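You operate a simulated robot arm through the tools that you are given. There is no shell and no other tool. Be economical: measure what you need, move in short steps, check, and stop when the job is done.

You are at the controls of a simulated two-armed robot. One attempt, no reset.

JOB
Wind the white cord spool in, brake it and put its orange base on the dryer.
Fine: pointer at IN; hold the base steady while the stiff loop lever moves; it ends at FAST.
Where things are to end (x, y in the base frame): orange base with a wound spool within 0.06 m of [-0.9, 1.97].
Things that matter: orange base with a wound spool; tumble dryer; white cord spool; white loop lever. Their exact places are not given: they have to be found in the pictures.

It is judged by the outcome, as a careful person would: the job done as asked, and still so three seconds after it is handed in. It fails if anything else is knocked over, pushed out of place, dropped, spilled or broken.

ROBOT AND FRAMES
Two 6-joint arms with two-finger parallel grippers on one trunk, on a base that drives. Base frame: it is fixed to the floor where the robot stands at the start and does not move with it; the origin is under the middle of the robot, x ahead of it, y to its left, z up; the surface under the hand at the start is at about z = 0.76. Lengths are in m, angles in rad, forces in N, time in s.
The left shoulder is at the start at [0.07, 0.166, 1.43], the right one opposite. With the tool pointing down near the work surface each hand reaches from about 0.32 to 0.76 m from the robot's upright axis, wherever it stands, measured 20 degrees to its own side. Places, roughly: tumble dryer [-0.9, 2.1, 0.8]; white cord spool [0.5, 0, 0.8]; white loop lever [0.5, -0.1, 0.8]. Payload 3.91 kg a hand.
Tool frame (each hand has its own): the origin (TCP) lies between the finger pads and is the grasp point; the fingertips stand 0.03 m ahead of it; z points along the fingers, y is the line along which they close. The gripper opens to 0.11 m. The fingers are 0.02 m wide and 0.01 m thick; the gripper's body (0.048 by 0.112 m) begins 0.055 m behind the TCP.
Orientation is that of the tool frame in the base frame, as a unit quaternion [w, x, y, z]. With the fingers straight down and closing along the base's y, the tool's x points along the base's -x, its y along +y and its z along -z.

CONTROLS
- The arms move only by the tool nudge_tool. It takes "left_moves", "right_moves" or both (then of equal length, played together; a hand with none holds still); each is a list of rows, each a list of 7 numbers: the shift along the base's x, y, z in m, then the turn, a rotation vector about the base's x, y, z in rad, then the finger opening in m, from 0 to 0.11. In form: [[x, y, z, rx, ry, rz, claw], ...]. A call has 1 to 8 rows; each row is the pose to reach, as a shift and turn from the pose commanded when the call began. Each row takes 0.2 s and may step no farther than 0.05 m and 0.15 rad from the row before; otherwise, or with a gripper value out of range, the whole call is refused. Where a pose cannot be reached the arm comes as near as it can. A force on the tool above 90 N (or 10 N above the force at the start of the call, whichever is more), or a blocked arm, ends the call early, and 0.2 s more pass. The fingers move at their own pace (about 0.108 m/s each) and stop on an object; they squeeze with about 22 N. The grip force told is the motor's: it shows also when the fingers shut on nothing. Time passes only in rows, and 0.2 s behind the last, so rows that repeat a pose let the fingers close. The reply holds the time, the measured pose of the TCP, the force on the tool along the base axes, the opening and the grip force, in the units named above and with some noise, with the torque about the TCP (base axes, N m) and any sound that the robot's microphone picked up.
- Cameras (640 x 400 px; columns grow to the right, rows downward): "scene" is now at [0.1185, -0.0016, 1.6281]; the picture's right is [-0.01, -1.00, 0.00], its down [-0.85, 0.01, -0.53] and it looks along [0.53, -0.01, -0.85] (base axes); focal length 280 px, centre (320, 200). "left" rides on the left gripper at [0.077, -0.007, -0.115] in its tool frame; the picture's right is [0.09, 1.00, 0.00], its down [-0.80, 0.07, -0.59] and it looks along [-0.59, 0.05, 0.80] (tool axes); focal length 270 px, centre (320, 200). "right" rides on the right gripper at [0.077, 0.007, -0.114] in its tool frame; the picture's right is [-0.09, 1.00, 0.00], its down [-0.80, -0.07, -0.59] and it looks along [-0.59, -0.05, 0.80] (tool axes); focal length 270 px, centre (320, 200).
- snapshot(camera): a new picture of that camera. It takes no simulated time.
- lift_body(by): slides the trunk up (or, below 0, down) by that many m; the arms and the scene camera ride with it, the base frame stays. It gives what a move gives, with no picture.
- roll_base(legs): drives the robot by 1 to 6 legs, each [ahead, left, turn to the left] in m, m and rad, along the robot's own axes; the way and the turn of a leg run together, so that a leg with both is an arc; at most 1.5 m and 3.142 rad a leg. The arms and the cameras ride along, it lands a little off, and it stops where it bumps. It gives what a move gives.
- head_to(pan, tilt): turns the head with the scene camera to pan (to the left, within 1.501 rad either way) and tilt (down, from -0.506 to 1.204), counted from straight ahead of the robot. It gives what a move gives.
- pixel_to_xyz(camera, pixels): for up to 12 pixels [column, row] of the newest picture of that camera ("zoom" is the newest enlarged one), the place [x, y, z] in the base frame of the surface seen there, good to about 0.002 m. It takes no simulated time.
- inspect(camera, box): a new picture of the part [left, top, right, bottom] of that camera's present view, enlarged. It takes no simulated time.
- finish_job(): hands the job in; it is judged then, once.

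Work in short steps. Measure before you move; look again where a grasp or a placing could have gone wrong, and mend it. You have 80 turns and 62 pictures in all, those below and enlarged ones among them. Open the grippers and draw the arms clear of the work before you hand the job in, unless the task says otherwise; then end with one line.

The tools are called after "Call:" as name(argument=value, ...) on one line, values as JSON. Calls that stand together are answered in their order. nudge_tool: Moves the arms, as the interface text tells. Its arguments: {"type":"object","properties":{"left_moves":{"type":"array"},"right_moves":{"type":"array"}},"required":[]} The other tools are called the same way: lift_body (by) slides the trunk up or down; roll_base (legs) drives the base; head_to (pan, tilt) turns the head that bears the scene camera; snapshot (camera) takes a picture; pixel_to_xyz (camera, pixels) gives the place of the surface under pixels of a picture; inspect (camera, box) takes an enlarged picture of a part of a camera's view; finish_job () hands the job in.

At the start:

```text
t: 0.0
left_eef_pos: [0.6705, 0.1742, 1.036]
left_tcp_rot: [-0.001, 0.001, 1.0, 0.0]
left_contact_force: [-0.6, 0.8, -0.3]
left_torque: [0.03, 0.0, 0.03]
left_finger_gap: 0.11
left_grip_force: 0.0
right_eef_pos: [0.5265, -0.3325, 0.9951]
right_tcp_rot: [-0.001, 0.0, 1.0, -0.001]
right_contact_force: [0.8, 1.1, -0.3]
right_torque: [0.0, 0.0, -0.02]
right_finger_gap: 0.1103
right_grip_force: 0.1
trunk travel left (down, up): [-0.925, 0.015]
robot x, y, heading: [0.0021, 0.0033, -0.001]
head pan, tilt: [-0.01, 1.016]
```

scene: 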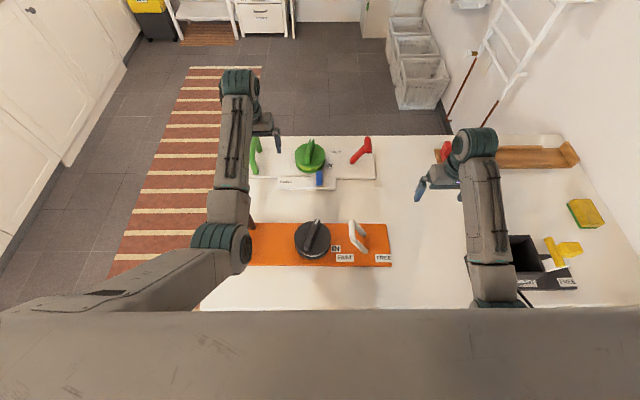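
right: 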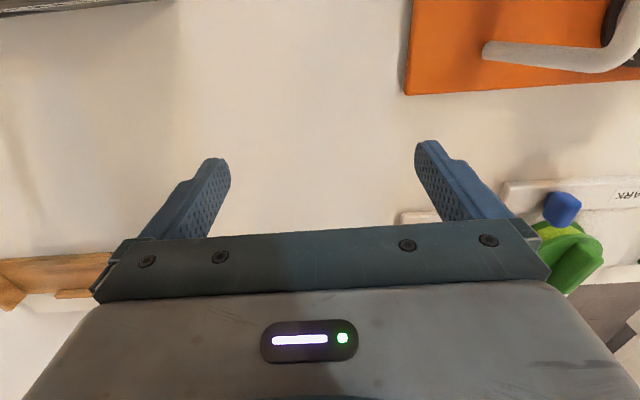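
left: 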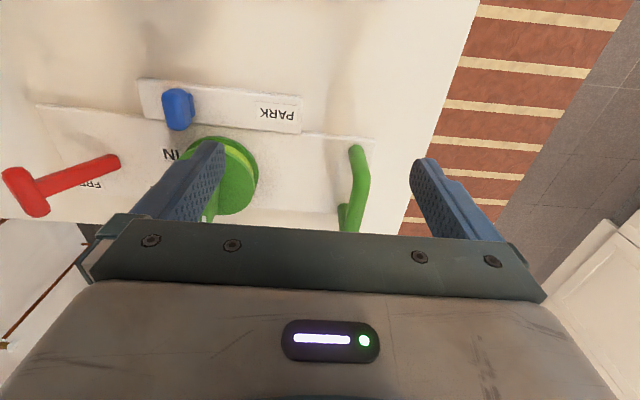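

The orange base shows near (320,245), with a black knob at (313,238) and white lever at (356,237). I enlarge it.

Call:
inspect(camera="scene", box=[230, 200, 410, 290])

Call:
inspect(camera="scene", box=[230, 120, 410, 210])

```text
3.56 times, centred on (320, 245) of scene
```

zoom: 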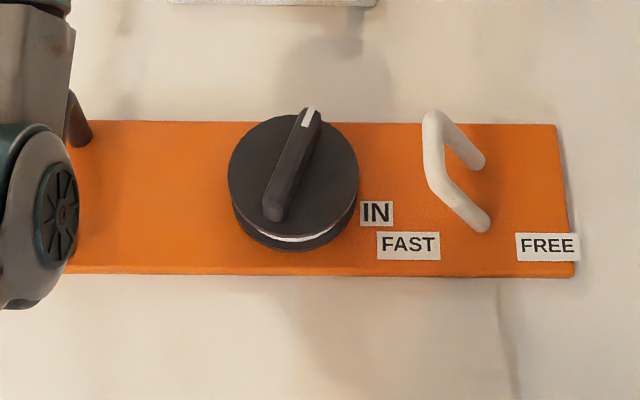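

```text
3.56 times, centred on (320, 165) of scene
```

zoom: 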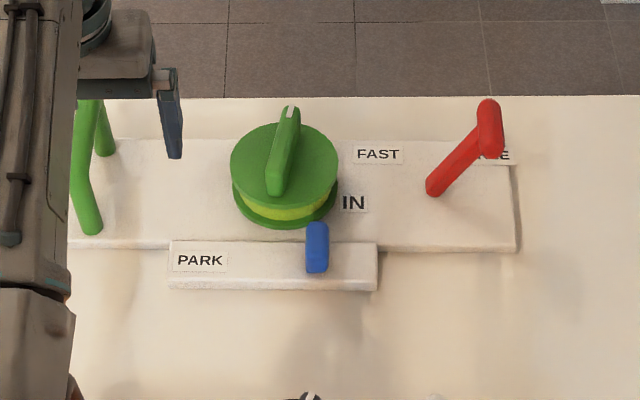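

The pointer's white tip is at zoom (308,117). I need the lever and dial geometry; first raise the left arm aside a little and take a fresh zoom.

Call:
nudge_tool(left_moves=[[0, 0.05, 0.02, 0, 0, 0, 0.11], [0, 0.1, 0.04, 0, 0, 0, 0.11], [-0.03, 0.14, 0.06, 0, 0, 0, 0.11], [-0.06, 0.18, 0.06, 0, 0, 0, 0.11]])

Call:
inspect(camera="scene", box=[200, 200, 400, 325])

```text
refused: row 1 steps farther than a row can; nothing moved
```

```text
3.20 times, centred on (300, 262) of scene
```

zoom: 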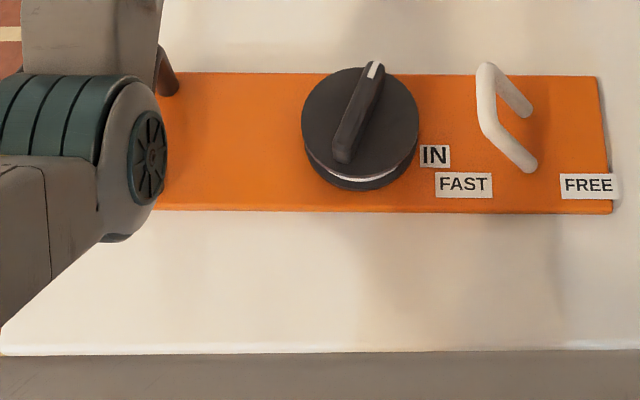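

The row was too long; I measure dial, pointer, lever and base from this zoom, and move the left arm away in shorter rows.

Call:
pixel_to_xyz(camera="zoom", pixels=[[375, 66], [360, 110], [343, 155], [325, 130], [435, 156], [463, 184], [487, 70], [487, 120], [532, 165], [528, 108], [590, 186], [605, 205]])

Call:
nudge_tool(left_moves=[[0, 0.04, 0.02, 0, 0, 0, 0.11], [0, 0.08, 0.04, 0, 0, 0, 0.11], [0, 0.12, 0.06, 0, 0, 0, 0.11], [-0.01, 0.16, 0.06, 0, 0, 0, 0.11], [-0.03, 0.2, 0.06, 0, 0, 0, 0.11], [-0.05, 0.24, 0.06, 0, 0, 0, 0.11]])

Call:
inspect(camera="scene", box=[200, 200, 400, 325])

```text
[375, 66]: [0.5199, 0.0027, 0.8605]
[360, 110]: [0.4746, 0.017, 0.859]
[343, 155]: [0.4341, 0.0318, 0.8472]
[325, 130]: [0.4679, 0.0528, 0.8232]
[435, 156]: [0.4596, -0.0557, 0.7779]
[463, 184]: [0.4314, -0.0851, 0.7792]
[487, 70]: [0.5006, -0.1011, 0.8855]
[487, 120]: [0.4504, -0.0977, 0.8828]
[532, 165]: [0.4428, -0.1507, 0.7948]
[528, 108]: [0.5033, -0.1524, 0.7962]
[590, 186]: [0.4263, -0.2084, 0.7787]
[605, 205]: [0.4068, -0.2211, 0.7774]
```

```text
t: 1.4
left_eef_pos: [0.6306, 0.4248, 1.0728]
left_tcp_rot: [0.002, 0.001, 1.0, -0.001]
left_contact_force: [0.3, 0.4, -0.2]
left_torque: [-0.02, -0.01, -0.01]
left_finger_gap: 0.1097
left_grip_force: 0.1
left hand out of reach, approached as far as the arm can: row 2, 3, 4, 5, 6
right_eef_pos: [0.5254, -0.3298, 0.9948]
right_tcp_rot: [0.001, -0.001, 1.0, -0.001]
right_contact_force: [0.2, 0.7, -0.6]
right_torque: [0.03, 0.01, -0.04]
right_finger_gap: 0.1101
right_grip_force: 0.0
trunk travel left (down, up): [-0.925, 0.015]
robot x, y, heading: [0.0018, -0.0025, -0.001]
head pan, tilt: [-0.01, 1.016]
```

```text
3.20 times, centred on (300, 262) of scene
```

zoom: 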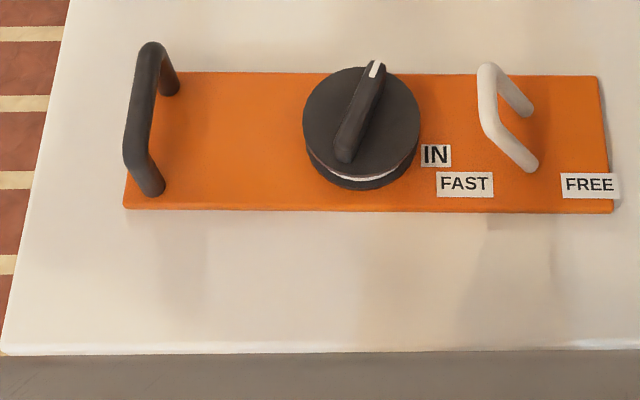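

The black handle at the left end and the lever are now clear. I measure handle, base corners and the decoy red lever for comparing angles.

Call:
pixel_to_xyz(camera="zoom", pixels=[[150, 48], [140, 100], [132, 155], [155, 190], [172, 88], [126, 203], [600, 80], [100, 300], [361, 75], [413, 120], [306, 120], [350, 130]])

Call:
inspect(camera="scene", box=[230, 120, 410, 210])

```text
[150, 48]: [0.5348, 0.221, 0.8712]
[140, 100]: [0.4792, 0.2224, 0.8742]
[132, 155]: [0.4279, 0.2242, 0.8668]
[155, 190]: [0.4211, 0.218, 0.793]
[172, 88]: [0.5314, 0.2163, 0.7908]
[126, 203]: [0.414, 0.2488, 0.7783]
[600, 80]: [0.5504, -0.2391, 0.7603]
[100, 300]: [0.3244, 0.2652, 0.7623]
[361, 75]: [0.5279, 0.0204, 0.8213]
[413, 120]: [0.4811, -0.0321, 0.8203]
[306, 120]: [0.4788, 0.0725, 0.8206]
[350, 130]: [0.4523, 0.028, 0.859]
```

```text
3.56 times, centred on (320, 165) of scene
```

zoom: 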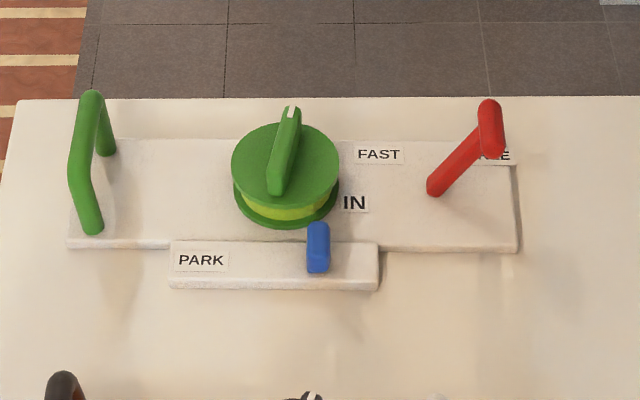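

Measuring the decoy lever for reference of FREE tilt.

Call:
pixel_to_xyz(camera="zoom", pixels=[[435, 188], [490, 108], [492, 145], [378, 154], [502, 155], [355, 203], [285, 160], [318, 230], [380, 285]])

Call:
inspect(camera="scene", box=[440, 210, 620, 310])

```text
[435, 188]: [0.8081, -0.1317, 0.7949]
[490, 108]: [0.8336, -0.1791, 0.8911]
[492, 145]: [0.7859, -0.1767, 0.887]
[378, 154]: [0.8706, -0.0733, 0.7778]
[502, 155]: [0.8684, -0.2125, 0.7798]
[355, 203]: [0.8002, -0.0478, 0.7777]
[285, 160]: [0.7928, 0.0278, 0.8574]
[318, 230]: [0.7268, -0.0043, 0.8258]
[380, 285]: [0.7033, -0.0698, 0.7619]
```

```text
3.56 times, centred on (530, 260) of scene
```

zoom: 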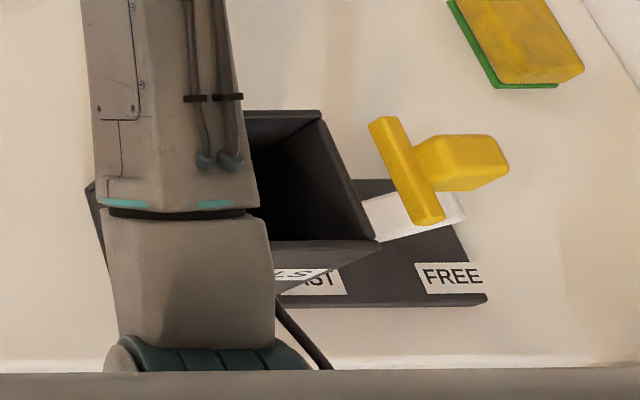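

The red decoy tilts to FREE by ~27°; the white lever tilts ~30° to FAST, so the brake looks on now: I'll free it, wind, then brake again. I bring the left hand above the black handle (0.48,0.222) and the right above the lever rod (0.476,-0.10).

Call:
nudge_tool(left_moves=[[-0.021, -0.029, -0.014, 0, 0, 0, 0.06], [-0.043, -0.058, -0.028, 0, 0, 0, 0.06], [-0.064, -0.087, -0.042, 0, 0, 0, 0.06], [-0.086, -0.116, -0.056, 0, 0, 0, 0.06], [-0.107, -0.145, -0.07, 0, 0, 0, 0.06], [-0.129, -0.174, -0.084, 0, 0, 0, 0.06], [-0.15, -0.203, -0.1, 0, 0, 0, 0.06]], right_moves=[[-0.007, 0.033, -0.002, 0, 0, 0, 0.06], [-0.014, 0.066, -0.004, 0, 0, 0, 0.06], [-0.021, 0.099, -0.006, 0, 0, 0, 0.06], [-0.028, 0.132, -0.01, 0, 0, 0, 0.06], [-0.035, 0.165, -0.015, 0, 0, 0, 0.06], [-0.043, 0.198, -0.025, 0, 0, 0, 0.06], [-0.05, 0.23, -0.035, 0, 0, 0, 0.06]])

```text
t: 3.1
left_eef_pos: [0.4804, 0.2172, 0.9721]
left_tcp_rot: [0.0, 0.0, 1.0, 0.0]
left_contact_force: [-1.1, -0.1, -0.3]
left_torque: [-0.02, 0.02, 0.01]
left_finger_gap: 0.0601
left_grip_force: 0.1
left hand out of reach, approached as far as the arm can: row 1, 2, 3, 4, 5, 6
right_eef_pos: [0.4865, -0.186, 0.9496]
right_tcp_rot: [0.008, 0.01, 0.997, -0.08]
right_contact_force: [0.5, 0.1, -0.5]
right_torque: [0.01, 0.02, -0.01]
right_finger_gap: 0.06
right_grip_force: 0.0
right hand out of reach, approached as far as the arm can: row 1, 2, 3, 4
trunk travel left (down, up): [-0.925, 0.015]
robot x, y, heading: [-0.0025, 0.0004, -0.0]
head pan, tilt: [-0.01, 1.016]
stopped in row 7 (right hand): the arm was blocked; the commanded pose is now the measured one
```

The right arm was blocked at y=-0.186; I look why.

Call:
snapshot(camera="scene")

Call:
snapshot(camera="right")

```text
52 pictures are left
```

scene: 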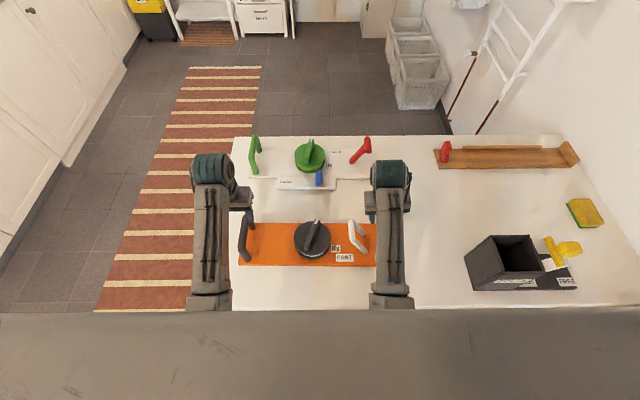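

```text
51 pictures are left
```

right: 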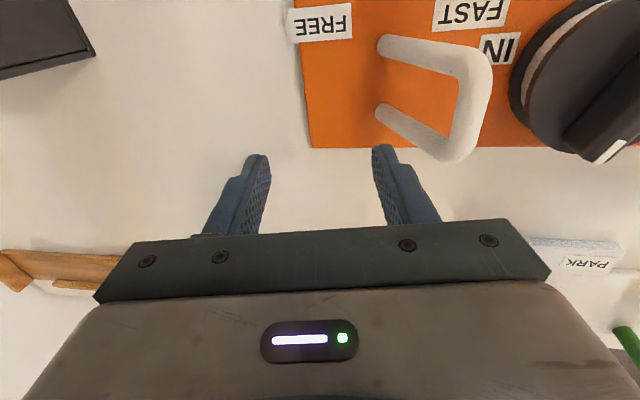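

Nothing touches in view; the hand lagged, tilted ~0.16 rad. I straighten it and step to the left slowly.

Call:
nudge_tool(right_moves=[[0, 0, 0.0, 0.08, 0.008, 0.01, 0.06], [0, 0.0, 0.0, 0.16, 0.016, 0.02, 0.06], [-0.003, 0.02, 0.0, 0.16, 0.016, 0.02, 0.06], [-0.006, 0.04, 0.0, 0.16, 0.016, 0.02, 0.06], [-0.009, 0.06, 0.0, 0.16, 0.016, 0.02, 0.06], [-0.011, 0.08, 0.0, 0.16, 0.016, 0.02, 0.06]])

```text
t: 4.7
left_eef_pos: [0.4825, 0.2185, 0.9723]
left_tcp_rot: [-0.001, 0.0, 1.0, -0.001]
left_contact_force: [0.0, 0.0, -0.6]
left_torque: [-0.05, -0.01, 0.0]
left_finger_gap: 0.0599
left_grip_force: 0.1
right_eef_pos: [0.484, -0.1814, 0.9422]
right_tcp_rot: [0.007, 0.007, 0.997, -0.073]
right_contact_force: [0.6, 0.2, -0.5]
right_torque: [0.03, 0.02, 0.02]
right_finger_gap: 0.0605
right_grip_force: 0.0
trunk travel left (down, up): [-0.925, 0.015]
robot x, y, heading: [0.0034, 0.0014, 0.001]
head pan, tilt: [-0.01, 1.016]
stopped in row 6 (right hand): the arm was blocked; the commanded pose is now the measured one
```

The hand did not even straighten, so it is a joint limit or self-contact. I back the right hand off, and test how far inward the left can go.

Call:
nudge_tool(left_moves=[[0, -0.02, 0, 0, 0, 0, 0.06], [0, -0.04, 0, 0, 0, 0, 0.06], [0, -0.06, 0, 0, 0, 0, 0.06], [0, -0.08, 0, 0, 0, 0, 0.06]], right_moves=[[0, -0.02, 0.0, 0.04, 0, 0, 0.06], [0, -0.04, 0, 0.08, 0, 0, 0.06], [0, -0.06, 0, 0.12, 0.01, 0.01, 0.06], [0, -0.08, 0, 0.15, 0.014, 0.014, 0.06]])

```text
t: 5.8
left_eef_pos: [0.4824, 0.1695, 0.968]
left_tcp_rot: [0.0, -0.004, 1.0, 0.027]
left_contact_force: [-0.8, 0.1, 0.7]
left_torque: [0.02, -0.01, 0.07]
left_finger_gap: 0.0601
left_grip_force: 0.1
right_eef_pos: [0.4824, -0.2605, 0.9423]
right_tcp_rot: [0.0, 0.0, 1.0, 0.004]
right_contact_force: [0.0, 0.1, -0.3]
right_torque: [-0.02, 0.0, -0.01]
right_finger_gap: 0.0604
right_grip_force: 0.1
trunk travel left (down, up): [-0.925, 0.015]
robot x, y, heading: [0.003, 0.0017, -0.001]
head pan, tilt: [-0.01, 1.016]
stopped in row 4 (left hand): the arm was blocked; the commanded pose is now the measured one
```

Both wrists stop at about |y|=0.18 with fingers vertical, and the fingers then tilt outward: it suits the lever, which itself leans that way. I return the left above the handle and bring the right in tilted -0.5 rad about x.

Call:
nudge_tool(left_moves=[[0, 0.02, 0, 0.02, 0, 0, 0.06], [0, 0.04, 0, 0.04, 0, 0, 0.06], [-0.002, 0.053, 0, 0.054, -0.0, 0, 0.06], [-0.002, 0.053, 0, 0.054, 0, 0, 0.06], [-0.002, 0.053, 0, 0.054, 0, 0, 0.06], [-0.002, 0.053, 0, 0.054, 0, 0, 0.06], [-0.002, 0.053, 0, 0.054, 0, 0, 0.06], [-0.002, 0.053, 0, 0.054, 0, 0, 0.06]], right_moves=[[0, 0.01, 0.01, -0.12, 0, 0, 0.06], [0, 0.03, 0.02, -0.24, 0, 0, 0.06], [0, 0.06, 0.02, -0.37, 0, 0, 0.06], [-0.002, 0.09, 0.02, -0.5, 0, 0, 0.06], [-0.004, 0.12, 0.02, -0.5, 0, 0, 0.06], [-0.006, 0.15, 0.02, -0.5, 0, 0, 0.06], [-0.006, 0.18, 0.01, -0.5, 0, 0, 0.06], [-0.006, 0.2, 0.005, -0.5, 0, 0, 0.06]])

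```text
t: 6.9
left_eef_pos: [0.4802, 0.2203, 0.971]
left_tcp_rot: [0.001, -0.003, 0.999, 0.054]
left_contact_force: [-0.6, -0.7, 0.1]
left_torque: [0.0, -0.01, -0.04]
left_finger_gap: 0.0602
left_grip_force: 0.0
right_eef_pos: [0.4899, -0.2635, 0.9573]
right_tcp_rot: [0.0, 0.009, 0.947, -0.32]
right_contact_force: [0.4, 0.8, -0.3]
right_torque: [0.0, 0.02, 0.01]
right_finger_gap: 0.06
right_grip_force: 0.0
right hand out of reach, approached as far as the arm can: row 4, 5
trunk travel left (down, up): [-0.925, 0.015]
robot x, y, heading: [0.0001, -0.0004, -0.003]
head pan, tilt: [-0.01, 1.016]
stopped in row 5 (right hand): the arm was blocked; the commanded pose is now the measured one
```

The limit is the wrist not crossing its shoulder plane, so fingers must tilt inward, and a small drive helps. I straighten both hands, then roll the base 0.05 m to the left.

Call:
nudge_tool(left_moves=[[0, 0.0, 0, -0.05, 0, 0, 0.06], [0, 0.01, 0, -0.108, 0, 0, 0.06], [0, 0.02, 0, -0.108, 0, 0, 0.06], [0, 0.04, 0, -0.108, 0, 0, 0.06], [0, 0.05, 0, -0.108, 0, 0, 0.06], [0, 0.05, 0, -0.108, 0, 0, 0.06]], right_moves=[[0, 0, 0.0, 0.13, 0, 0, 0.06], [0, 0, 0, 0.26, 0, 0, 0.06], [0, 0, 0, 0.39, 0, 0, 0.06], [0, 0, 0, 0.52, 0, 0, 0.06], [0, 0, 0, 0.65, 0, 0, 0.06], [-0.01, 0, 0, 0.78, 0, 0, 0.06]])

Call:
roll_base(legs=[[0, 0.05, 0]])

```text
t: 8.3
left_eef_pos: [0.4797, 0.2706, 0.9697]
left_tcp_rot: [0.001, -0.003, 1.0, 0.0]
left_contact_force: [-0.7, 0.1, -0.2]
left_torque: [-0.01, 0.0, 0.01]
left_finger_gap: 0.0601
left_grip_force: 0.0
right_eef_pos: [0.4807, -0.2628, 0.957]
right_tcp_rot: [-0.003, 0.01, 0.998, 0.068]
right_contact_force: [-0.4, 0.4, -0.5]
right_torque: [0.02, -0.03, 0.04]
right_finger_gap: 0.0602
right_grip_force: 0.0
trunk travel left (down, up): [-0.925, 0.015]
robot x, y, heading: [0.0008, 0.0001, 0.0]
head pan, tilt: [-0.01, 1.016]
```

```text
t: 9.3
left_eef_pos: [0.4807, 0.313, 0.9707]
left_tcp_rot: [0.001, -0.002, 1.0, 0.002]
left_contact_force: [-0.2, -1.3, 0.3]
left_torque: [0.08, 0.02, 0.02]
left_finger_gap: 0.06
left_grip_force: 0.0
right_eef_pos: [0.4808, -0.2184, 0.9548]
right_tcp_rot: [-0.003, 0.009, 0.997, 0.07]
right_contact_force: [0.4, -0.7, -0.9]
right_torque: [0.08, -0.01, 0.0]
right_finger_gap: 0.0599
right_grip_force: 0.1
trunk travel left (down, up): [-0.925, 0.015]
robot x, y, heading: [0.001, 0.0475, -0.002]
head pan, tilt: [-0.01, 1.016]
```

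Robot now at y=0.0475. I bring the left over the handle (y 0.222) and the right over the lever rod (y -0.10), each tilted slightly inward.

Call:
nudge_tool(left_moves=[[0, -0.03, 0, -0.05, 0, 0, 0.06], [0, -0.06, 0, -0.1, 0, 0, 0.06], [0, -0.091, 0, -0.1, 0, 0, 0.06], [0, -0.091, -0.03, -0.1, 0, 0, 0.06], [0, -0.091, -0.05, -0.1, 0, 0, 0.06]], right_moves=[[0, 0.02, 0, 0.07, 0, 0, 0.06], [-0.001, 0.05, 0, 0.14, 0, 0, 0.06], [-0.002, 0.08, 0, 0.18, 0, 0, 0.06], [-0.004, 0.1, 0, 0.2, -0.0, 0, 0.06], [-0.004, 0.115, 0, 0.2, 0, 0, 0.06]])

Call:
snapshot(camera="scene")

```text
t: 10.5
left_eef_pos: [0.4812, 0.2301, 0.9176]
left_tcp_rot: [0.002, -0.003, 0.999, -0.051]
left_contact_force: [0.0, 0.3, 0.0]
left_torque: [-0.01, 0.0, -0.03]
left_finger_gap: 0.0599
left_grip_force: 0.1
right_eef_pos: [0.4758, -0.0986, 0.9591]
right_tcp_rot: [-0.004, 0.009, 0.986, 0.165]
right_contact_force: [0.1, 0.7, -0.2]
right_torque: [0.03, 0.0, 0.0]
right_finger_gap: 0.0598
right_grip_force: 0.1
trunk travel left (down, up): [-0.925, 0.015]
robot x, y, heading: [-0.0017, 0.0469, 0.0]
head pan, tilt: [-0.01, 1.016]
```

```text
50 pictures are left
```

scene: 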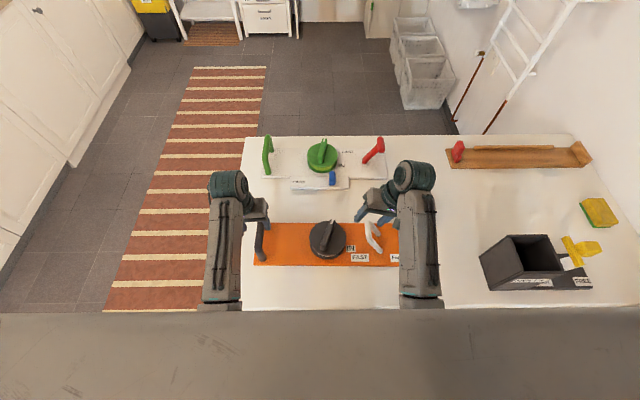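

Both are lined up. I lower the left around the handle and close it, and lower the right around the lever rod without closing yet.

Call:
nudge_tool(left_moves=[[0, -0.004, -0.03, 0, 0, 0, 0.06], [-0.001, -0.008, -0.055, 0, 0, 0, 0.06], [-0.001, -0.008, -0.055, 0, 0, 0, 0.0], [-0.001, -0.008, -0.055, 0, 0, 0, 0.0], [-0.001, -0.008, -0.055, 0, 0, 0, 0.0]], right_moves=[[0, 0, -0.02, 0, 0, 0, 0.06], [0, 0, -0.04, 0, 0, 0, 0.06], [0, 0, -0.06, 0, 0, 0, 0.06], [0, 0, -0.07, 0, 0, 0, 0.06], [0, 0, -0.08, 0, 0, 0, 0.06]])

Call:
snapshot(camera="right")

Call:
inspect(camera="scene", box=[230, 180, 430, 305])

```text
t: 11.7
left_eef_pos: [0.4801, 0.219, 0.863]
left_tcp_rot: [0.0, -0.003, 0.999, -0.052]
left_contact_force: [-0.8, 0.0, -0.2]
left_torque: [0.0, -0.28, -0.48]
left_finger_gap: 0.0241
left_grip_force: 21.8
right_eef_pos: [0.4774, -0.0972, 0.8769]
right_tcp_rot: [-0.003, 0.009, 0.986, 0.166]
right_contact_force: [0.9, 0.9, 0.3]
right_torque: [-0.04, -0.04, 0.0]
right_finger_gap: 0.0602
right_grip_force: 0.1
trunk travel left (down, up): [-0.925, 0.015]
robot x, y, heading: [0.0005, 0.0466, -0.004]
head pan, tilt: [-0.01, 1.016]
```

```text
49 pictures are left
```

right: 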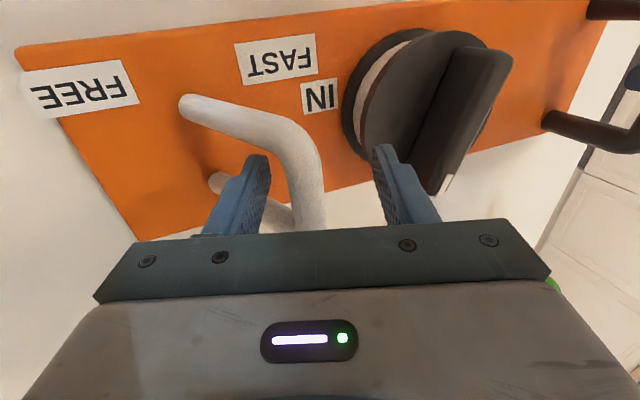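

```text
3.20 times, centred on (330, 242) of scene
```

zoom: 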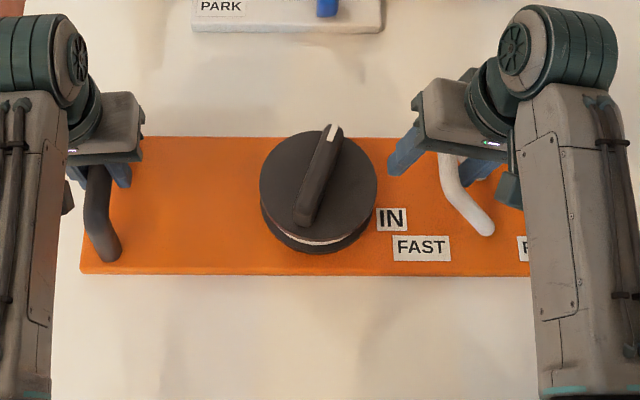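

The right fingers straddle the rod (rod at (300,180) between pads). I close on it and start the lever toward FREE along its arc, watching force.

Call:
nudge_tool(right_moves=[[0, 0, 0, 0, 0, 0, 0.0], [0, 0, 0, 0, 0, 0, 0.0], [0, 0, 0, 0, 0, 0, 0.0], [0, -0.008, 0.0045, 0, 0, 0, 0.0], [0, -0.0157, 0.0077, 0, 0, 0, 0.0]])

```text
t: 12.9
left_eef_pos: [0.4805, 0.2167, 0.8636]
left_tcp_rot: [0.0, -0.002, 0.999, -0.054]
left_contact_force: [-2.1, -9.0, 2.5]
left_torque: [0.14, -0.33, -0.46]
left_finger_gap: 0.0241
left_grip_force: 22.0
right_eef_pos: [0.4769, -0.1113, 0.8835]
right_tcp_rot: [-0.004, 0.008, 0.986, 0.168]
right_contact_force: [0.4, 7.6, -6.0]
right_torque: [0.09, -0.11, -0.03]
right_finger_gap: 0.0177
right_grip_force: 22.4
trunk travel left (down, up): [-0.925, 0.015]
robot x, y, heading: [-0.0003, 0.0454, -0.006]
head pan, tilt: [-0.01, 1.016]
```

The lever seems to follow with ~9 N reacted by the left hand. I continue the arc to FREE.

Call:
nudge_tool(right_moves=[[0, -0.0167, 0.0048, 0, 0, 0, 0.0], [0, -0.0341, 0.0066, 0, 0, 0, 0.0], [0, -0.0513, 0.0054, 0, 0, 0, 0.0], [0, -0.0684, 0.0012, 0, 0, 0, 0.0], [0, -0.0843, -0.0059, 0, 0, 0, 0.0]])

Call:
snapshot(camera="right")

```text
t: 14.1
left_eef_pos: [0.4791, 0.2191, 0.8624]
left_tcp_rot: [0.0, -0.003, 0.999, -0.051]
left_contact_force: [-1.0, -10.0, -7.3]
left_torque: [0.12, 0.37, -0.5]
left_finger_gap: 0.024
left_grip_force: 21.7
right_eef_pos: [0.4782, -0.1987, 0.88]
right_tcp_rot: [-0.002, 0.009, 0.986, 0.165]
right_contact_force: [0.3, 6.3, 10.6]
right_torque: [0.16, -0.07, 0.11]
right_finger_gap: 0.0175
right_grip_force: 22.0
trunk travel left (down, up): [-0.925, 0.015]
robot x, y, heading: [0.0006, 0.0487, -0.002]
head pan, tilt: [-0.01, 1.016]
```

```text
47 pictures are left
```

right: 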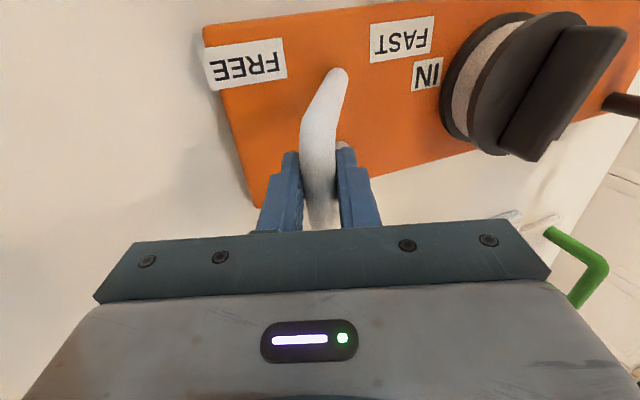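

The lever now leans to FREE at about -29°. I push a bit farther to find its stop.

Call:
nudge_tool(right_moves=[[0, -0.004, -0.0025, 0, 0, 0, 0.0], [0, -0.0074, -0.0046, 0, 0, 0, 0.0], [0, -0.0105, -0.0066, 0, 0, 0, 0.0], [0, -0.0131, -0.0087, 0, 0, 0, 0.0]])

```text
t: 15.1
left_eef_pos: [0.4779, 0.2192, 0.8644]
left_tcp_rot: [0.002, -0.002, 0.999, -0.054]
left_contact_force: [-3.2, -34.7, -7.3]
left_torque: [-0.1, -0.58, -0.42]
left_finger_gap: 0.0239
left_grip_force: 21.5
right_eef_pos: [0.477, -0.2065, 0.8727]
right_tcp_rot: [-0.001, 0.007, 0.986, 0.167]
right_contact_force: [5.7, 34.0, 33.8]
right_torque: [0.38, -0.12, -0.04]
right_finger_gap: 0.0331
right_grip_force: 22.0
trunk travel left (down, up): [-0.925, 0.015]
robot x, y, heading: [0.001, 0.0483, -0.002]
head pan, tilt: [-0.01, 1.016]
```

The stop shows (34 N, pads forced apart), so FREE is reached. I back off, open both hands and raise them.

Call:
nudge_tool(left_moves=[[0, 0, 0, 0, 0, 0, 0.024], [0, 0.002, 0, 0, 0, 0, 0.06], [0, 0.002, 0, 0, 0, 0, 0.06], [0, 0.002, 0.03, 0, 0, 0, 0.06], [0, 0.002, 0.065, 0, 0, 0, 0.06], [0, 0.002, 0.1, 0.0, 0, 0, 0.06], [0, 0.002, 0.12, 0.0, 0, 0, 0.06]], right_moves=[[0, 0.007, 0.004, 0, 0, 0, 0.033], [0, 0.008, 0.005, 0, 0, 0, 0.08], [0, 0.008, 0.005, 0, 0, 0, 0.08], [0, 0.004, 0.03, 0, 0, 0, 0.08], [0, 0.0, 0.065, 0, 0, 0, 0.08], [0, -0.0, 0.1, -0.1, 0, 0, 0.08], [0, -0.0, 0.12, -0.2, 0, 0, 0.08]])

Call:
roll_base(legs=[[0, 0.17, 0]])

Call:
snapshot(camera="scene")

```text
t: 16.7
left_eef_pos: [0.4805, 0.2232, 0.9783]
left_tcp_rot: [0.003, -0.002, 0.999, -0.052]
left_contact_force: [0.3, 0.0, 0.5]
left_torque: [-0.01, -0.03, 0.03]
left_finger_gap: 0.0597
left_grip_force: 0.0
left hand out of reach, approached as far as the arm can: row 7
right_eef_pos: [0.478, -0.2125, 0.982]
right_tcp_rot: [-0.001, 0.009, 0.998, 0.067]
right_contact_force: [0.0, 0.7, -0.1]
right_torque: [0.01, -0.05, -0.02]
right_finger_gap: 0.0799
right_grip_force: 0.1
right hand out of reach, approached as far as the arm can: row 7
trunk travel left (down, up): [-0.925, 0.015]
robot x, y, heading: [-0.0004, 0.0532, -0.004]
head pan, tilt: [-0.01, 1.016]
```

```text
t: 18.1
left_eef_pos: [0.4801, 0.3955, 0.9786]
left_tcp_rot: [0.004, -0.003, 0.999, -0.05]
left_contact_force: [0.1, -0.3, -0.5]
left_torque: [0.02, -0.02, -0.02]
left_finger_gap: 0.0598
left_grip_force: 0.1
right_eef_pos: [0.4779, -0.0428, 0.9812]
right_tcp_rot: [-0.001, 0.01, 0.998, 0.068]
right_contact_force: [0.9, 0.4, -0.1]
right_torque: [0.01, 0.0, 0.02]
right_finger_gap: 0.08
right_grip_force: 0.1
trunk travel left (down, up): [-0.925, 0.015]
robot x, y, heading: [-0.001, 0.2247, -0.003]
head pan, tilt: [-0.01, 1.016]
```

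```text
46 pictures are left
```

scene: 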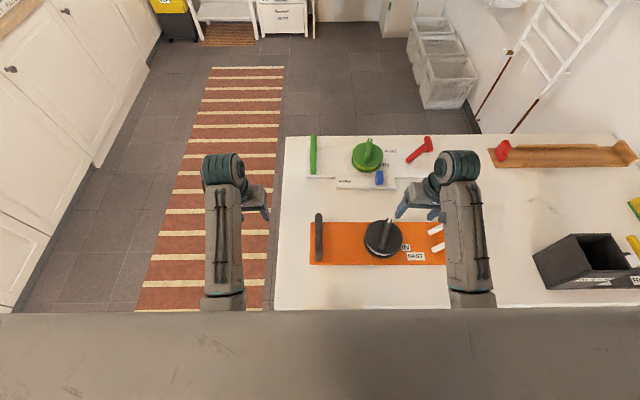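

Robot at y=0.225, lever now at FREE. I zoom on the knob to measure the pointer before gripping.

Call:
inspect(camera="scene", box=[300, 200, 460, 300])

Call:
pixel_to_xyz(camera="scene", pixels=[[389, 222], [384, 238], [380, 248], [405, 247], [415, 256], [318, 213], [319, 238], [319, 258], [372, 225], [312, 263]])

```text
4.00 times, centred on (380, 250) of scene
```

zoom: 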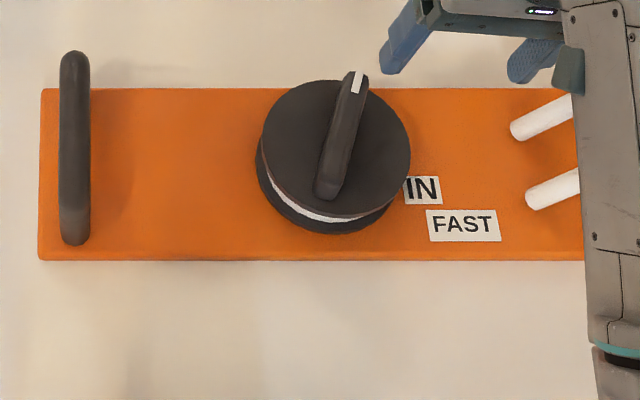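

```text
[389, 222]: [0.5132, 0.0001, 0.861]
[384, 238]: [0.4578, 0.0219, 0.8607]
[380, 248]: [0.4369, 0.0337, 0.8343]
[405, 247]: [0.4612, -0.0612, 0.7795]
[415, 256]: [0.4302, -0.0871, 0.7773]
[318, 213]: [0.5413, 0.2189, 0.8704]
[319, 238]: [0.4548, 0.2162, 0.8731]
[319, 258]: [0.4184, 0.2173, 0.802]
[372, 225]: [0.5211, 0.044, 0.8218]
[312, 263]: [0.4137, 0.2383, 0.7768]
```

Call:
pixel_to_xyz(camera="zoom", pixels=[[357, 80], [352, 110], [338, 160], [328, 188], [333, 85], [268, 140], [406, 160], [423, 190], [42, 255], [42, 92]])

```text
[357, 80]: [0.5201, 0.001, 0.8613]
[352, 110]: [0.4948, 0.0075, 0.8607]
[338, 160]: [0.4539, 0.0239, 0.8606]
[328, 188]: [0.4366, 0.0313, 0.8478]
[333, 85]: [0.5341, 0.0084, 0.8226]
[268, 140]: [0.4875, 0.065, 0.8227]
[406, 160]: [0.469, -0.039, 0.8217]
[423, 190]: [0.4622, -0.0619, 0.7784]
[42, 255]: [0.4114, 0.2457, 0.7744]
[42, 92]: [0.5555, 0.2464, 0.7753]
```

Bar points at -20° with centre (0.479,0.014); IN lies at -102.6° from it, so it needs about -1.44 rad. I bring the right hand over it, vertical, yawed -0.35.

Call:
nudge_tool(right_moves=[[0, 0.015, 0, -0.045, 0.008, -0.11, 0.07], [0, 0.03, -0.01, -0.09, 0.016, -0.22, 0.07], [0.001, 0.045, -0.02, -0.134, 0.024, -0.33, 0.07], [0.001, 0.057, -0.04, -0.134, 0.024, -0.33, 0.07], [0.001, 0.057, -0.06, -0.134, 0.024, -0.33, 0.07]])

Call:
snapshot(camera="right")

```text
t: 19.3
left_eef_pos: [0.4795, 0.3971, 0.9794]
left_tcp_rot: [0.003, -0.002, 0.999, -0.051]
left_contact_force: [-1.0, -0.6, 0.6]
left_torque: [-0.01, -0.02, 0.03]
left_finger_gap: 0.0596
left_grip_force: 0.0
right_eef_pos: [0.4791, 0.0176, 0.9226]
right_tcp_rot: [0.0, 0.174, 0.985, -0.001]
right_contact_force: [-0.3, 0.6, 0.2]
right_torque: [-0.05, -0.01, 0.01]
right_finger_gap: 0.07
right_grip_force: 0.1
right hand out of reach, approached as far as the arm can: row 1
trunk travel left (down, up): [-0.925, 0.015]
robot x, y, heading: [-0.0004, 0.2237, 0.0]
head pan, tilt: [-0.01, 1.016]
```

```text
44 pictures are left
```

right: 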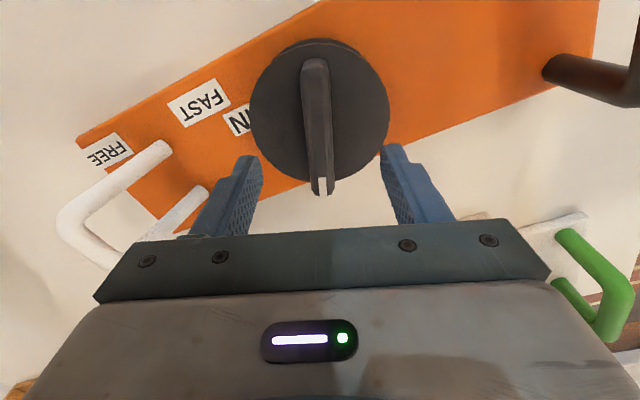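

The bar is aligned between the fingers. I lower to z≈0.859, close, and make a first test turn.

Call:
nudge_tool(right_moves=[[0, -0.002, -0.035, 0, 0, 0, 0.07], [0, -0.003, -0.063, 0, 0, 0, 0.07], [0, -0.003, -0.063, 0, 0, 0, 0.0], [0, -0.003, -0.063, 0, 0, 0, 0.0], [0, -0.003, -0.063, 0, 0, 0, 0.0], [0, -0.003, -0.063, 0, 0, -0.1, 0.0], [0, -0.003, -0.063, 0, 0, -0.2, 0.0]])

```text
t: 20.9
left_eef_pos: [0.4798, 0.3974, 0.9771]
left_tcp_rot: [0.004, -0.002, 0.999, -0.051]
left_contact_force: [0.0, -0.4, 0.0]
left_torque: [0.0, 0.01, -0.01]
left_finger_gap: 0.0601
left_grip_force: 0.2
right_eef_pos: [0.4795, 0.0128, 0.8627]
right_tcp_rot: [0.0, 0.273, 0.962, -0.001]
right_contact_force: [2.8, -1.5, 9.9]
right_torque: [0.4, 0.5, 0.13]
right_finger_gap: 0.0198
right_grip_force: 21.6
trunk travel left (down, up): [-0.925, 0.015]
robot x, y, heading: [0.0013, 0.2276, -0.007]
head pan, tilt: [-0.01, 1.016]
```

It turns easily (0.13 N m). I continue the turn with a slight lift off the disc.

Call:
nudge_tool(right_moves=[[0, 0.001, 0.002, 0, 0, -0.12, 0.0], [0, 0.001, 0.002, 0, 0, -0.24, 0.0], [0, 0.001, 0.002, 0, 0, -0.36, 0.0], [0, 0.001, 0.002, 0, 0, -0.48, 0.0], [0, 0.001, 0.002, 0, 0, -0.6, 0.0], [0, 0.001, 0.002, 0, 0, -0.72, 0.0]])

Call:
snapshot(camera="right")

```text
t: 22.3
left_eef_pos: [0.4799, 0.3975, 0.9783]
left_tcp_rot: [0.003, -0.002, 0.999, -0.052]
left_contact_force: [0.5, -0.1, 0.1]
left_torque: [-0.03, 0.03, -0.01]
left_finger_gap: 0.0599
left_grip_force: 0.1
right_eef_pos: [0.4798, 0.0162, 0.8617]
right_tcp_rot: [0.0, 0.594, 0.805, 0.0]
right_contact_force: [5.4, 0.2, 13.6]
right_torque: [0.41, 0.05, 0.16]
right_finger_gap: 0.02
right_grip_force: 21.7
trunk travel left (down, up): [-0.925, 0.015]
robot x, y, heading: [0.0007, 0.2201, -0.003]
head pan, tilt: [-0.01, 1.016]
```

```text
43 pictures are left
```

right: 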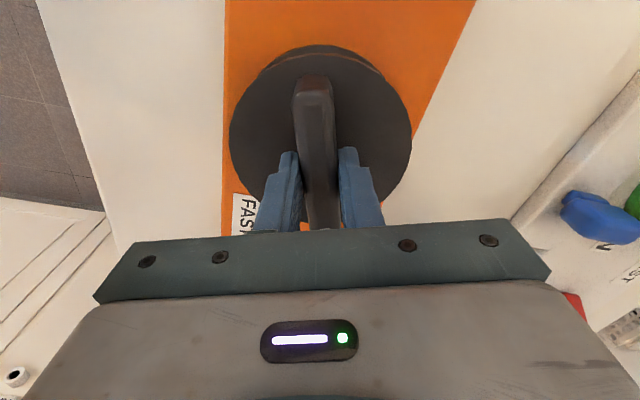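

Yaw is 73° now; needs ~103°. I lift 3 mm more to ease pressing and turn 0.45 more.

Call:
nudge_tool(right_moves=[[0, 0, 0.003, 0, 0, -0.12, 0.0], [0, 0, 0.003, 0, 0, -0.24, 0.0], [0, 0, 0.003, 0, 0, -0.36, 0.0], [0, 0, 0.003, 0, 0, -0.45, 0.0]])

Call:
inspect(camera="scene", box=[300, 200, 460, 300])

```text
t: 23.3
left_eef_pos: [0.4811, 0.397, 0.9773]
left_tcp_rot: [0.003, -0.003, 0.999, -0.051]
left_contact_force: [-0.7, -0.2, 0.0]
left_torque: [0.0, -0.01, 0.01]
left_finger_gap: 0.0603
left_grip_force: 0.1
right_eef_pos: [0.4819, 0.014, 0.862]
right_tcp_rot: [-0.003, 0.758, 0.652, -0.002]
right_contact_force: [-0.2, 0.3, -0.1]
right_torque: [0.05, -0.05, -0.01]
right_finger_gap: 0.02
right_grip_force: 21.8
trunk travel left (down, up): [-0.925, 0.015]
robot x, y, heading: [-0.0031, 0.2245, -0.006]
head pan, tilt: [-0.01, 1.016]
```

```text
4.00 times, centred on (380, 250) of scene
```

zoom: 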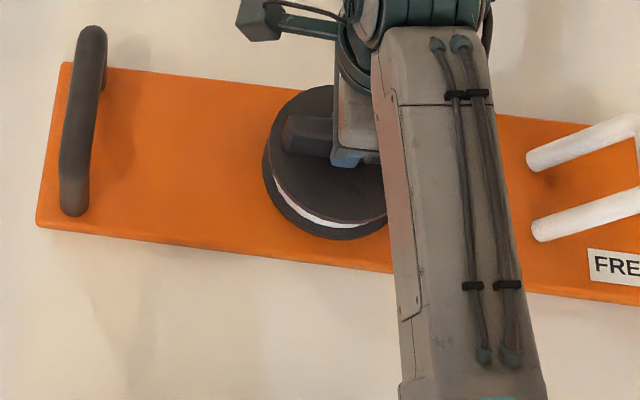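

The base has been dragged around a few degrees with the knob. I measure its edges to learn the relative turn.

Call:
pixel_to_xyz(camera="zoom", pixels=[[40, 224], [380, 268], [70, 66], [560, 293], [294, 130], [325, 135], [88, 40], [72, 200]])

Call:
nudge_tool(right_moves=[[0, 0, 0.0, 0, 0, 0, 0.05], [0, 0, 0.0, 0, 0, 0, 0.07], [0, 0, 0.04, 0, 0, 0, 0.07], [0, 0, 0.08, 0, 0, 0, 0.07], [0, -0.03, 0.1, 0, 0, 0, 0.07], [0, -0.08, 0.1, 0, 0, 0, 0.07], [0, -0.13, 0.1, 0, 0, 0, 0.07], [0, -0.17, 0.1, 0, 0, 0, 0.07]])

Call:
inspect(camera="scene", box=[300, 200, 460, 300])

```text
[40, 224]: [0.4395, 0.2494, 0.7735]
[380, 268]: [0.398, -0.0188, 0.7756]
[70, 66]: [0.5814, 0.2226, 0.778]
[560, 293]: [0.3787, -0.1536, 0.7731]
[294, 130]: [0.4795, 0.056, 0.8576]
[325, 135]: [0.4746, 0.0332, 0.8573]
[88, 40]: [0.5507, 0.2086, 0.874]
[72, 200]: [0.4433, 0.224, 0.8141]
```

```text
t: 25.1
left_eef_pos: [0.4802, 0.3971, 0.978]
left_tcp_rot: [0.004, -0.002, 0.999, -0.05]
left_contact_force: [0.3, -0.3, -0.5]
left_torque: [-0.01, 0.03, 0.0]
left_finger_gap: 0.0598
left_grip_force: 0.0
right_eef_pos: [0.4813, -0.1541, 0.9619]
right_tcp_rot: [-0.002, 0.757, 0.653, 0.0]
right_contact_force: [0.7, 0.8, 1.0]
right_torque: [0.0, 0.0, -0.01]
right_finger_gap: 0.0702
right_grip_force: 0.0
trunk travel left (down, up): [-0.925, 0.015]
robot x, y, heading: [-0.0045, 0.2223, -0.002]
head pan, tilt: [-0.01, 1.016]
```

```text
4.00 times, centred on (380, 250) of scene
```

zoom: 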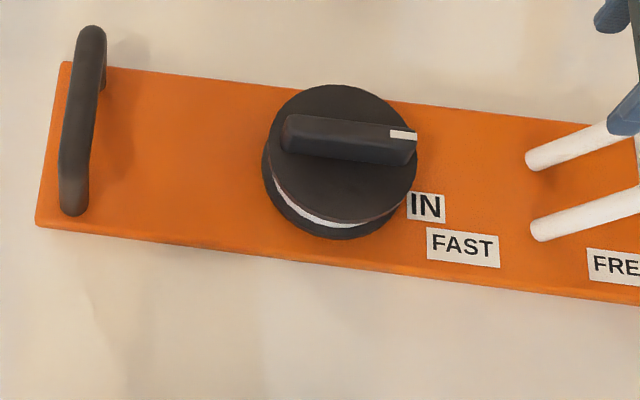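

Hand is clear; I measure pointer, knob and IN label.

Call:
pixel_to_xyz(camera="zoom", pixels=[[290, 122], [320, 126], [360, 130], [404, 134], [426, 206], [463, 246], [270, 145], [414, 150], [340, 90], [620, 264], [92, 60], [75, 170]])

```text
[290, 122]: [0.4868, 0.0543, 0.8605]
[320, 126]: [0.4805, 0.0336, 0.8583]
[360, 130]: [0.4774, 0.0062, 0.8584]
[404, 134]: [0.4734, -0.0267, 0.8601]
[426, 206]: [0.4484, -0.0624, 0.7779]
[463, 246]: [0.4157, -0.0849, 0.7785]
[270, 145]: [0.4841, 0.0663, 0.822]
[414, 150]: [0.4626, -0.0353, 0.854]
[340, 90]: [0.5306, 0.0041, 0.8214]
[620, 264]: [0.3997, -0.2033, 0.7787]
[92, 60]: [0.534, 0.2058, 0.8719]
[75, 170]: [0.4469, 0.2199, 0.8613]
```

Pointer is at -99.4°, IN at -112°; the base yawed -8.6°. I regrip the bar and turn 0.26 rad more.

Call:
nudge_tool(right_moves=[[0, 0.045, 0, 0, 0, 0, 0.07], [0, 0.09, 0, 0, 0, 0, 0.07], [-0.001, 0.13, 0, 0, 0, 0, 0.07], [-0.002, 0.167, -0.02, 0, 0, 0, 0.07], [-0.002, 0.167, -0.06, 0, 0, 0, 0.07], [-0.002, 0.167, -0.098, 0, 0, 0, 0.07]])

Call:
nudge_tool(right_moves=[[0, 0, 0, 0, 0, 0, 0.0], [0, 0, 0, 0, 0, 0, 0.0], [0, 0, 0, 0, 0, 0, 0.0], [0, 0, 0, 0, 0, -0.08, 0.0], [0, 0, 0, 0, 0, -0.17, 0.0], [0, 0, 0, 0, 0, -0.25, 0.0]])

Call:
inspect(camera="scene", box=[300, 200, 460, 300])

```text
t: 26.5
left_eef_pos: [0.4804, 0.3957, 0.978]
left_tcp_rot: [0.004, -0.002, 0.999, -0.051]
left_contact_force: [-0.2, -0.2, -0.8]
left_torque: [0.01, 0.02, -0.05]
left_finger_gap: 0.06
left_grip_force: 0.0
right_eef_pos: [0.4765, 0.0119, 0.8649]
right_tcp_rot: [-0.002, 0.758, 0.652, 0.0]
right_contact_force: [-0.6, -0.2, 0.4]
right_torque: [-0.02, 0.0, 0.01]
right_finger_gap: 0.0699
right_grip_force: 0.1
trunk travel left (down, up): [-0.925, 0.015]
robot x, y, heading: [0.0009, 0.2205, -0.003]
head pan, tilt: [-0.01, 1.016]
```

```text
t: 27.9
left_eef_pos: [0.4807, 0.3981, 0.9777]
left_tcp_rot: [0.003, -0.003, 0.999, -0.051]
left_contact_force: [-0.3, -0.1, -0.1]
left_torque: [-0.04, -0.01, 0.0]
left_finger_gap: 0.0597
left_grip_force: 0.0
right_eef_pos: [0.479, 0.0128, 0.8657]
right_tcp_rot: [-0.001, 0.834, 0.552, -0.001]
right_contact_force: [0.8, 1.3, -0.6]
right_torque: [-0.15, -0.04, 0.76]
right_finger_gap: 0.0236
right_grip_force: 21.9
trunk travel left (down, up): [-0.925, 0.015]
robot x, y, heading: [0.0002, 0.2191, -0.003]
head pan, tilt: [-0.01, 1.016]
```

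```text
4.00 times, centred on (380, 250) of scene
```

zoom: 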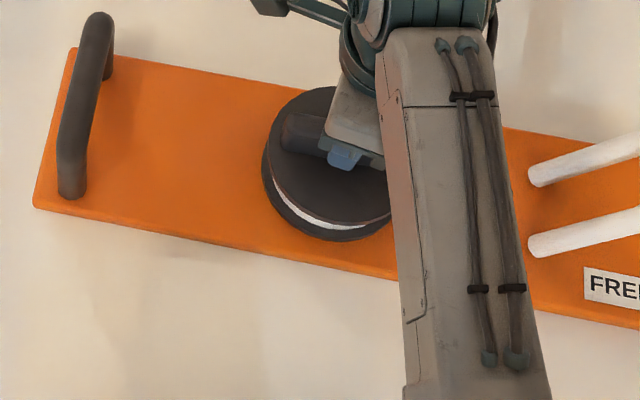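

Torque is 0.76 N m with the base dragging while the pointer stays at -90° relative to the base: the knob sits at its end stop toward IN. I release, retreat, and check.

Call:
nudge_tool(right_moves=[[0, 0, 0.0, 0, 0, 0.1, 0.03], [0, 0, 0.0, 0, 0, 0.1, 0.07], [0, 0, 0.04, 0, 0, 0.1, 0.07], [0, 0, 0.08, 0, 0, 0.1, 0.07], [0, -0.03, 0.1, 0, 0, 0.1, 0.07], [0, -0.08, 0.1, 0, 0, 0.1, 0.07], [0, -0.13, 0.1, 0, 0, 0.1, 0.07], [0, -0.17, 0.1, 0, 0, 0.1, 0.07]])

Call:
inspect(camera="scene", box=[300, 200, 460, 300])

Call:
pixel_to_xyz(camera="zoom", pixels=[[290, 122], [320, 128], [360, 136], [400, 142], [426, 212], [270, 145], [94, 40], [72, 170], [40, 204], [380, 268]])

```text
t: 29.7
left_eef_pos: [0.4803, 0.3966, 0.9782]
left_tcp_rot: [0.004, -0.001, 0.999, -0.052]
left_contact_force: [-0.8, 0.1, 0.2]
left_torque: [0.02, 0.01, -0.02]
left_finger_gap: 0.0602
left_grip_force: 0.1
right_eef_pos: [0.4783, -0.1622, 0.9666]
right_tcp_rot: [-0.003, 0.804, 0.594, 0.0]
right_contact_force: [0.7, -0.1, 0.8]
right_torque: [0.0, 0.0, 0.01]
right_finger_gap: 0.0699
right_grip_force: 0.0
trunk travel left (down, up): [-0.925, 0.015]
robot x, y, heading: [0.0008, 0.2228, -0.001]
head pan, tilt: [-0.01, 1.016]
```

```text
4.00 times, centred on (380, 250) of scene
```

zoom: 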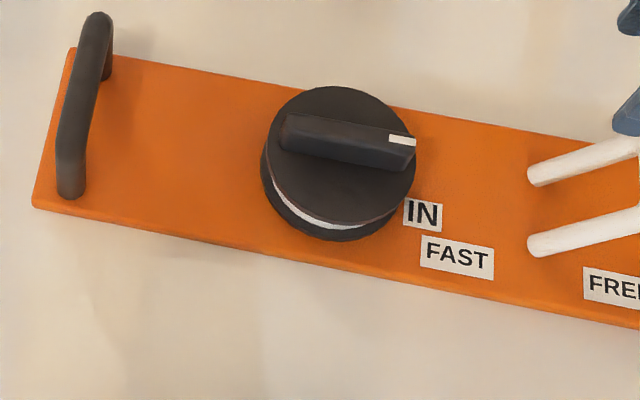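

```text
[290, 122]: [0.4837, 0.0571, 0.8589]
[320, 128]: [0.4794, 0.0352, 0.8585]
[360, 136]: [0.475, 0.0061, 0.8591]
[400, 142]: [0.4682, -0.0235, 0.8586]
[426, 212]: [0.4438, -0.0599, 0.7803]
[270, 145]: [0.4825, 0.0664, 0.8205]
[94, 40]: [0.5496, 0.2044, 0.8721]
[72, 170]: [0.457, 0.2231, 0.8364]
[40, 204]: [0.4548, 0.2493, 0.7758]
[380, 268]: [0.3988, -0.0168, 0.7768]
```

Pointer is at its stop by IN (−89° relative to a base yawed −12°). Now I roll back right 0.175 m and turn the right hand back to a yaw of −0.2.

Call:
roll_base(legs=[[0, -0.175, 0]])

Call:
nudge_tool(left_moves=[[0.01, 0, 0, 0, 0, -0.05, 0.07], [0.02, 0, 0, 0, 0, -0.1, 0.07], [0.025, 0, 0, 0, 0, -0.15, 0.07], [0.03, 0, 0, 0, 0, -0.2, 0.07], [0.03, 0, 0, 0, 0, -0.2, 0.07], [0.03, 0, 0, 0, 0, -0.2, 0.07], [0.03, 0, 0, 0, 0, -0.2, 0.07], [0.03, 0, 0, 0, 0, -0.2, 0.07]], right_moves=[[0, 0, 0, 0, 0, 0.14, 0.07], [0, 0, 0, 0, 0, 0.28, 0.07], [0, 0, 0, 0, 0, 0.42, 0.07], [0, 0, 0, 0, 0, 0.56, 0.07], [0, 0, 0, 0, 0, 0.7, 0.07], [0, 0, 0, 0, 0, 0.84, 0.07], [0, 0, 0, 0, 0, 0.98, 0.07], [0, 0, 0, 0, 0, 1.12, 0.07]])

Call:
nudge_tool(right_moves=[[0, 0, 0, 0, 0, 0.13, 0.07], [-0.01, 0.01, 0, 0, 0, 0.26, 0.07], [-0.02, 0.02, 0, 0, 0, 0.39, 0.07], [-0.03, 0.04, 0, 0, 0, 0.52, 0.07]])

```text
t: 31.2
left_eef_pos: [0.4794, 0.2255, 0.9779]
left_tcp_rot: [0.003, -0.002, 0.999, -0.052]
left_contact_force: [1.0, 0.6, 0.4]
left_torque: [-0.01, -0.01, 0.01]
left_finger_gap: 0.06
left_grip_force: 0.0
right_eef_pos: [0.4776, -0.3335, 0.9695]
right_tcp_rot: [0.0, 0.805, 0.593, -0.001]
right_contact_force: [0.8, -0.1, 0.4]
right_torque: [-0.02, 0.02, -0.02]
right_finger_gap: 0.07
right_grip_force: 0.1
trunk travel left (down, up): [-0.925, 0.015]
robot x, y, heading: [-0.0039, 0.0519, -0.002]
head pan, tilt: [-0.01, 1.016]
```

```text
t: 33.0
left_eef_pos: [0.5096, 0.2243, 0.978]
left_tcp_rot: [-0.002, 0.097, 0.994, -0.052]
left_contact_force: [-0.5, 0.0, -0.4]
left_torque: [0.0, 0.01, -0.02]
left_finger_gap: 0.0698
left_grip_force: 0.1
right_eef_pos: [0.479, -0.3359, 0.9691]
right_tcp_rot: [-0.001, 0.366, 0.931, -0.001]
right_contact_force: [0.2, -0.5, 0.1]
right_torque: [-0.02, 0.01, 0.0]
right_finger_gap: 0.0698
right_grip_force: 0.2
trunk travel left (down, up): [-0.925, 0.015]
robot x, y, heading: [-0.003, 0.0467, -0.006]
head pan, tilt: [-0.01, 1.016]
```

```text
t: 34.0
left_eef_pos: [0.5101, 0.2245, 0.9792]
left_tcp_rot: [-0.002, 0.098, 0.994, -0.052]
left_contact_force: [0.2, 0.2, -0.6]
left_torque: [0.0, 0.01, -0.03]
left_finger_gap: 0.0699
left_grip_force: 0.2
right_eef_pos: [0.4484, -0.2946, 0.9694]
right_tcp_rot: [-0.001, 0.114, 0.994, -0.001]
right_contact_force: [-0.1, 0.1, 0.1]
right_torque: [-0.02, 0.0, 0.01]
right_finger_gap: 0.07
right_grip_force: 0.1
trunk travel left (down, up): [-0.925, 0.015]
robot x, y, heading: [-0.0018, 0.0479, -0.001]
head pan, tilt: [-0.01, 1.016]
```

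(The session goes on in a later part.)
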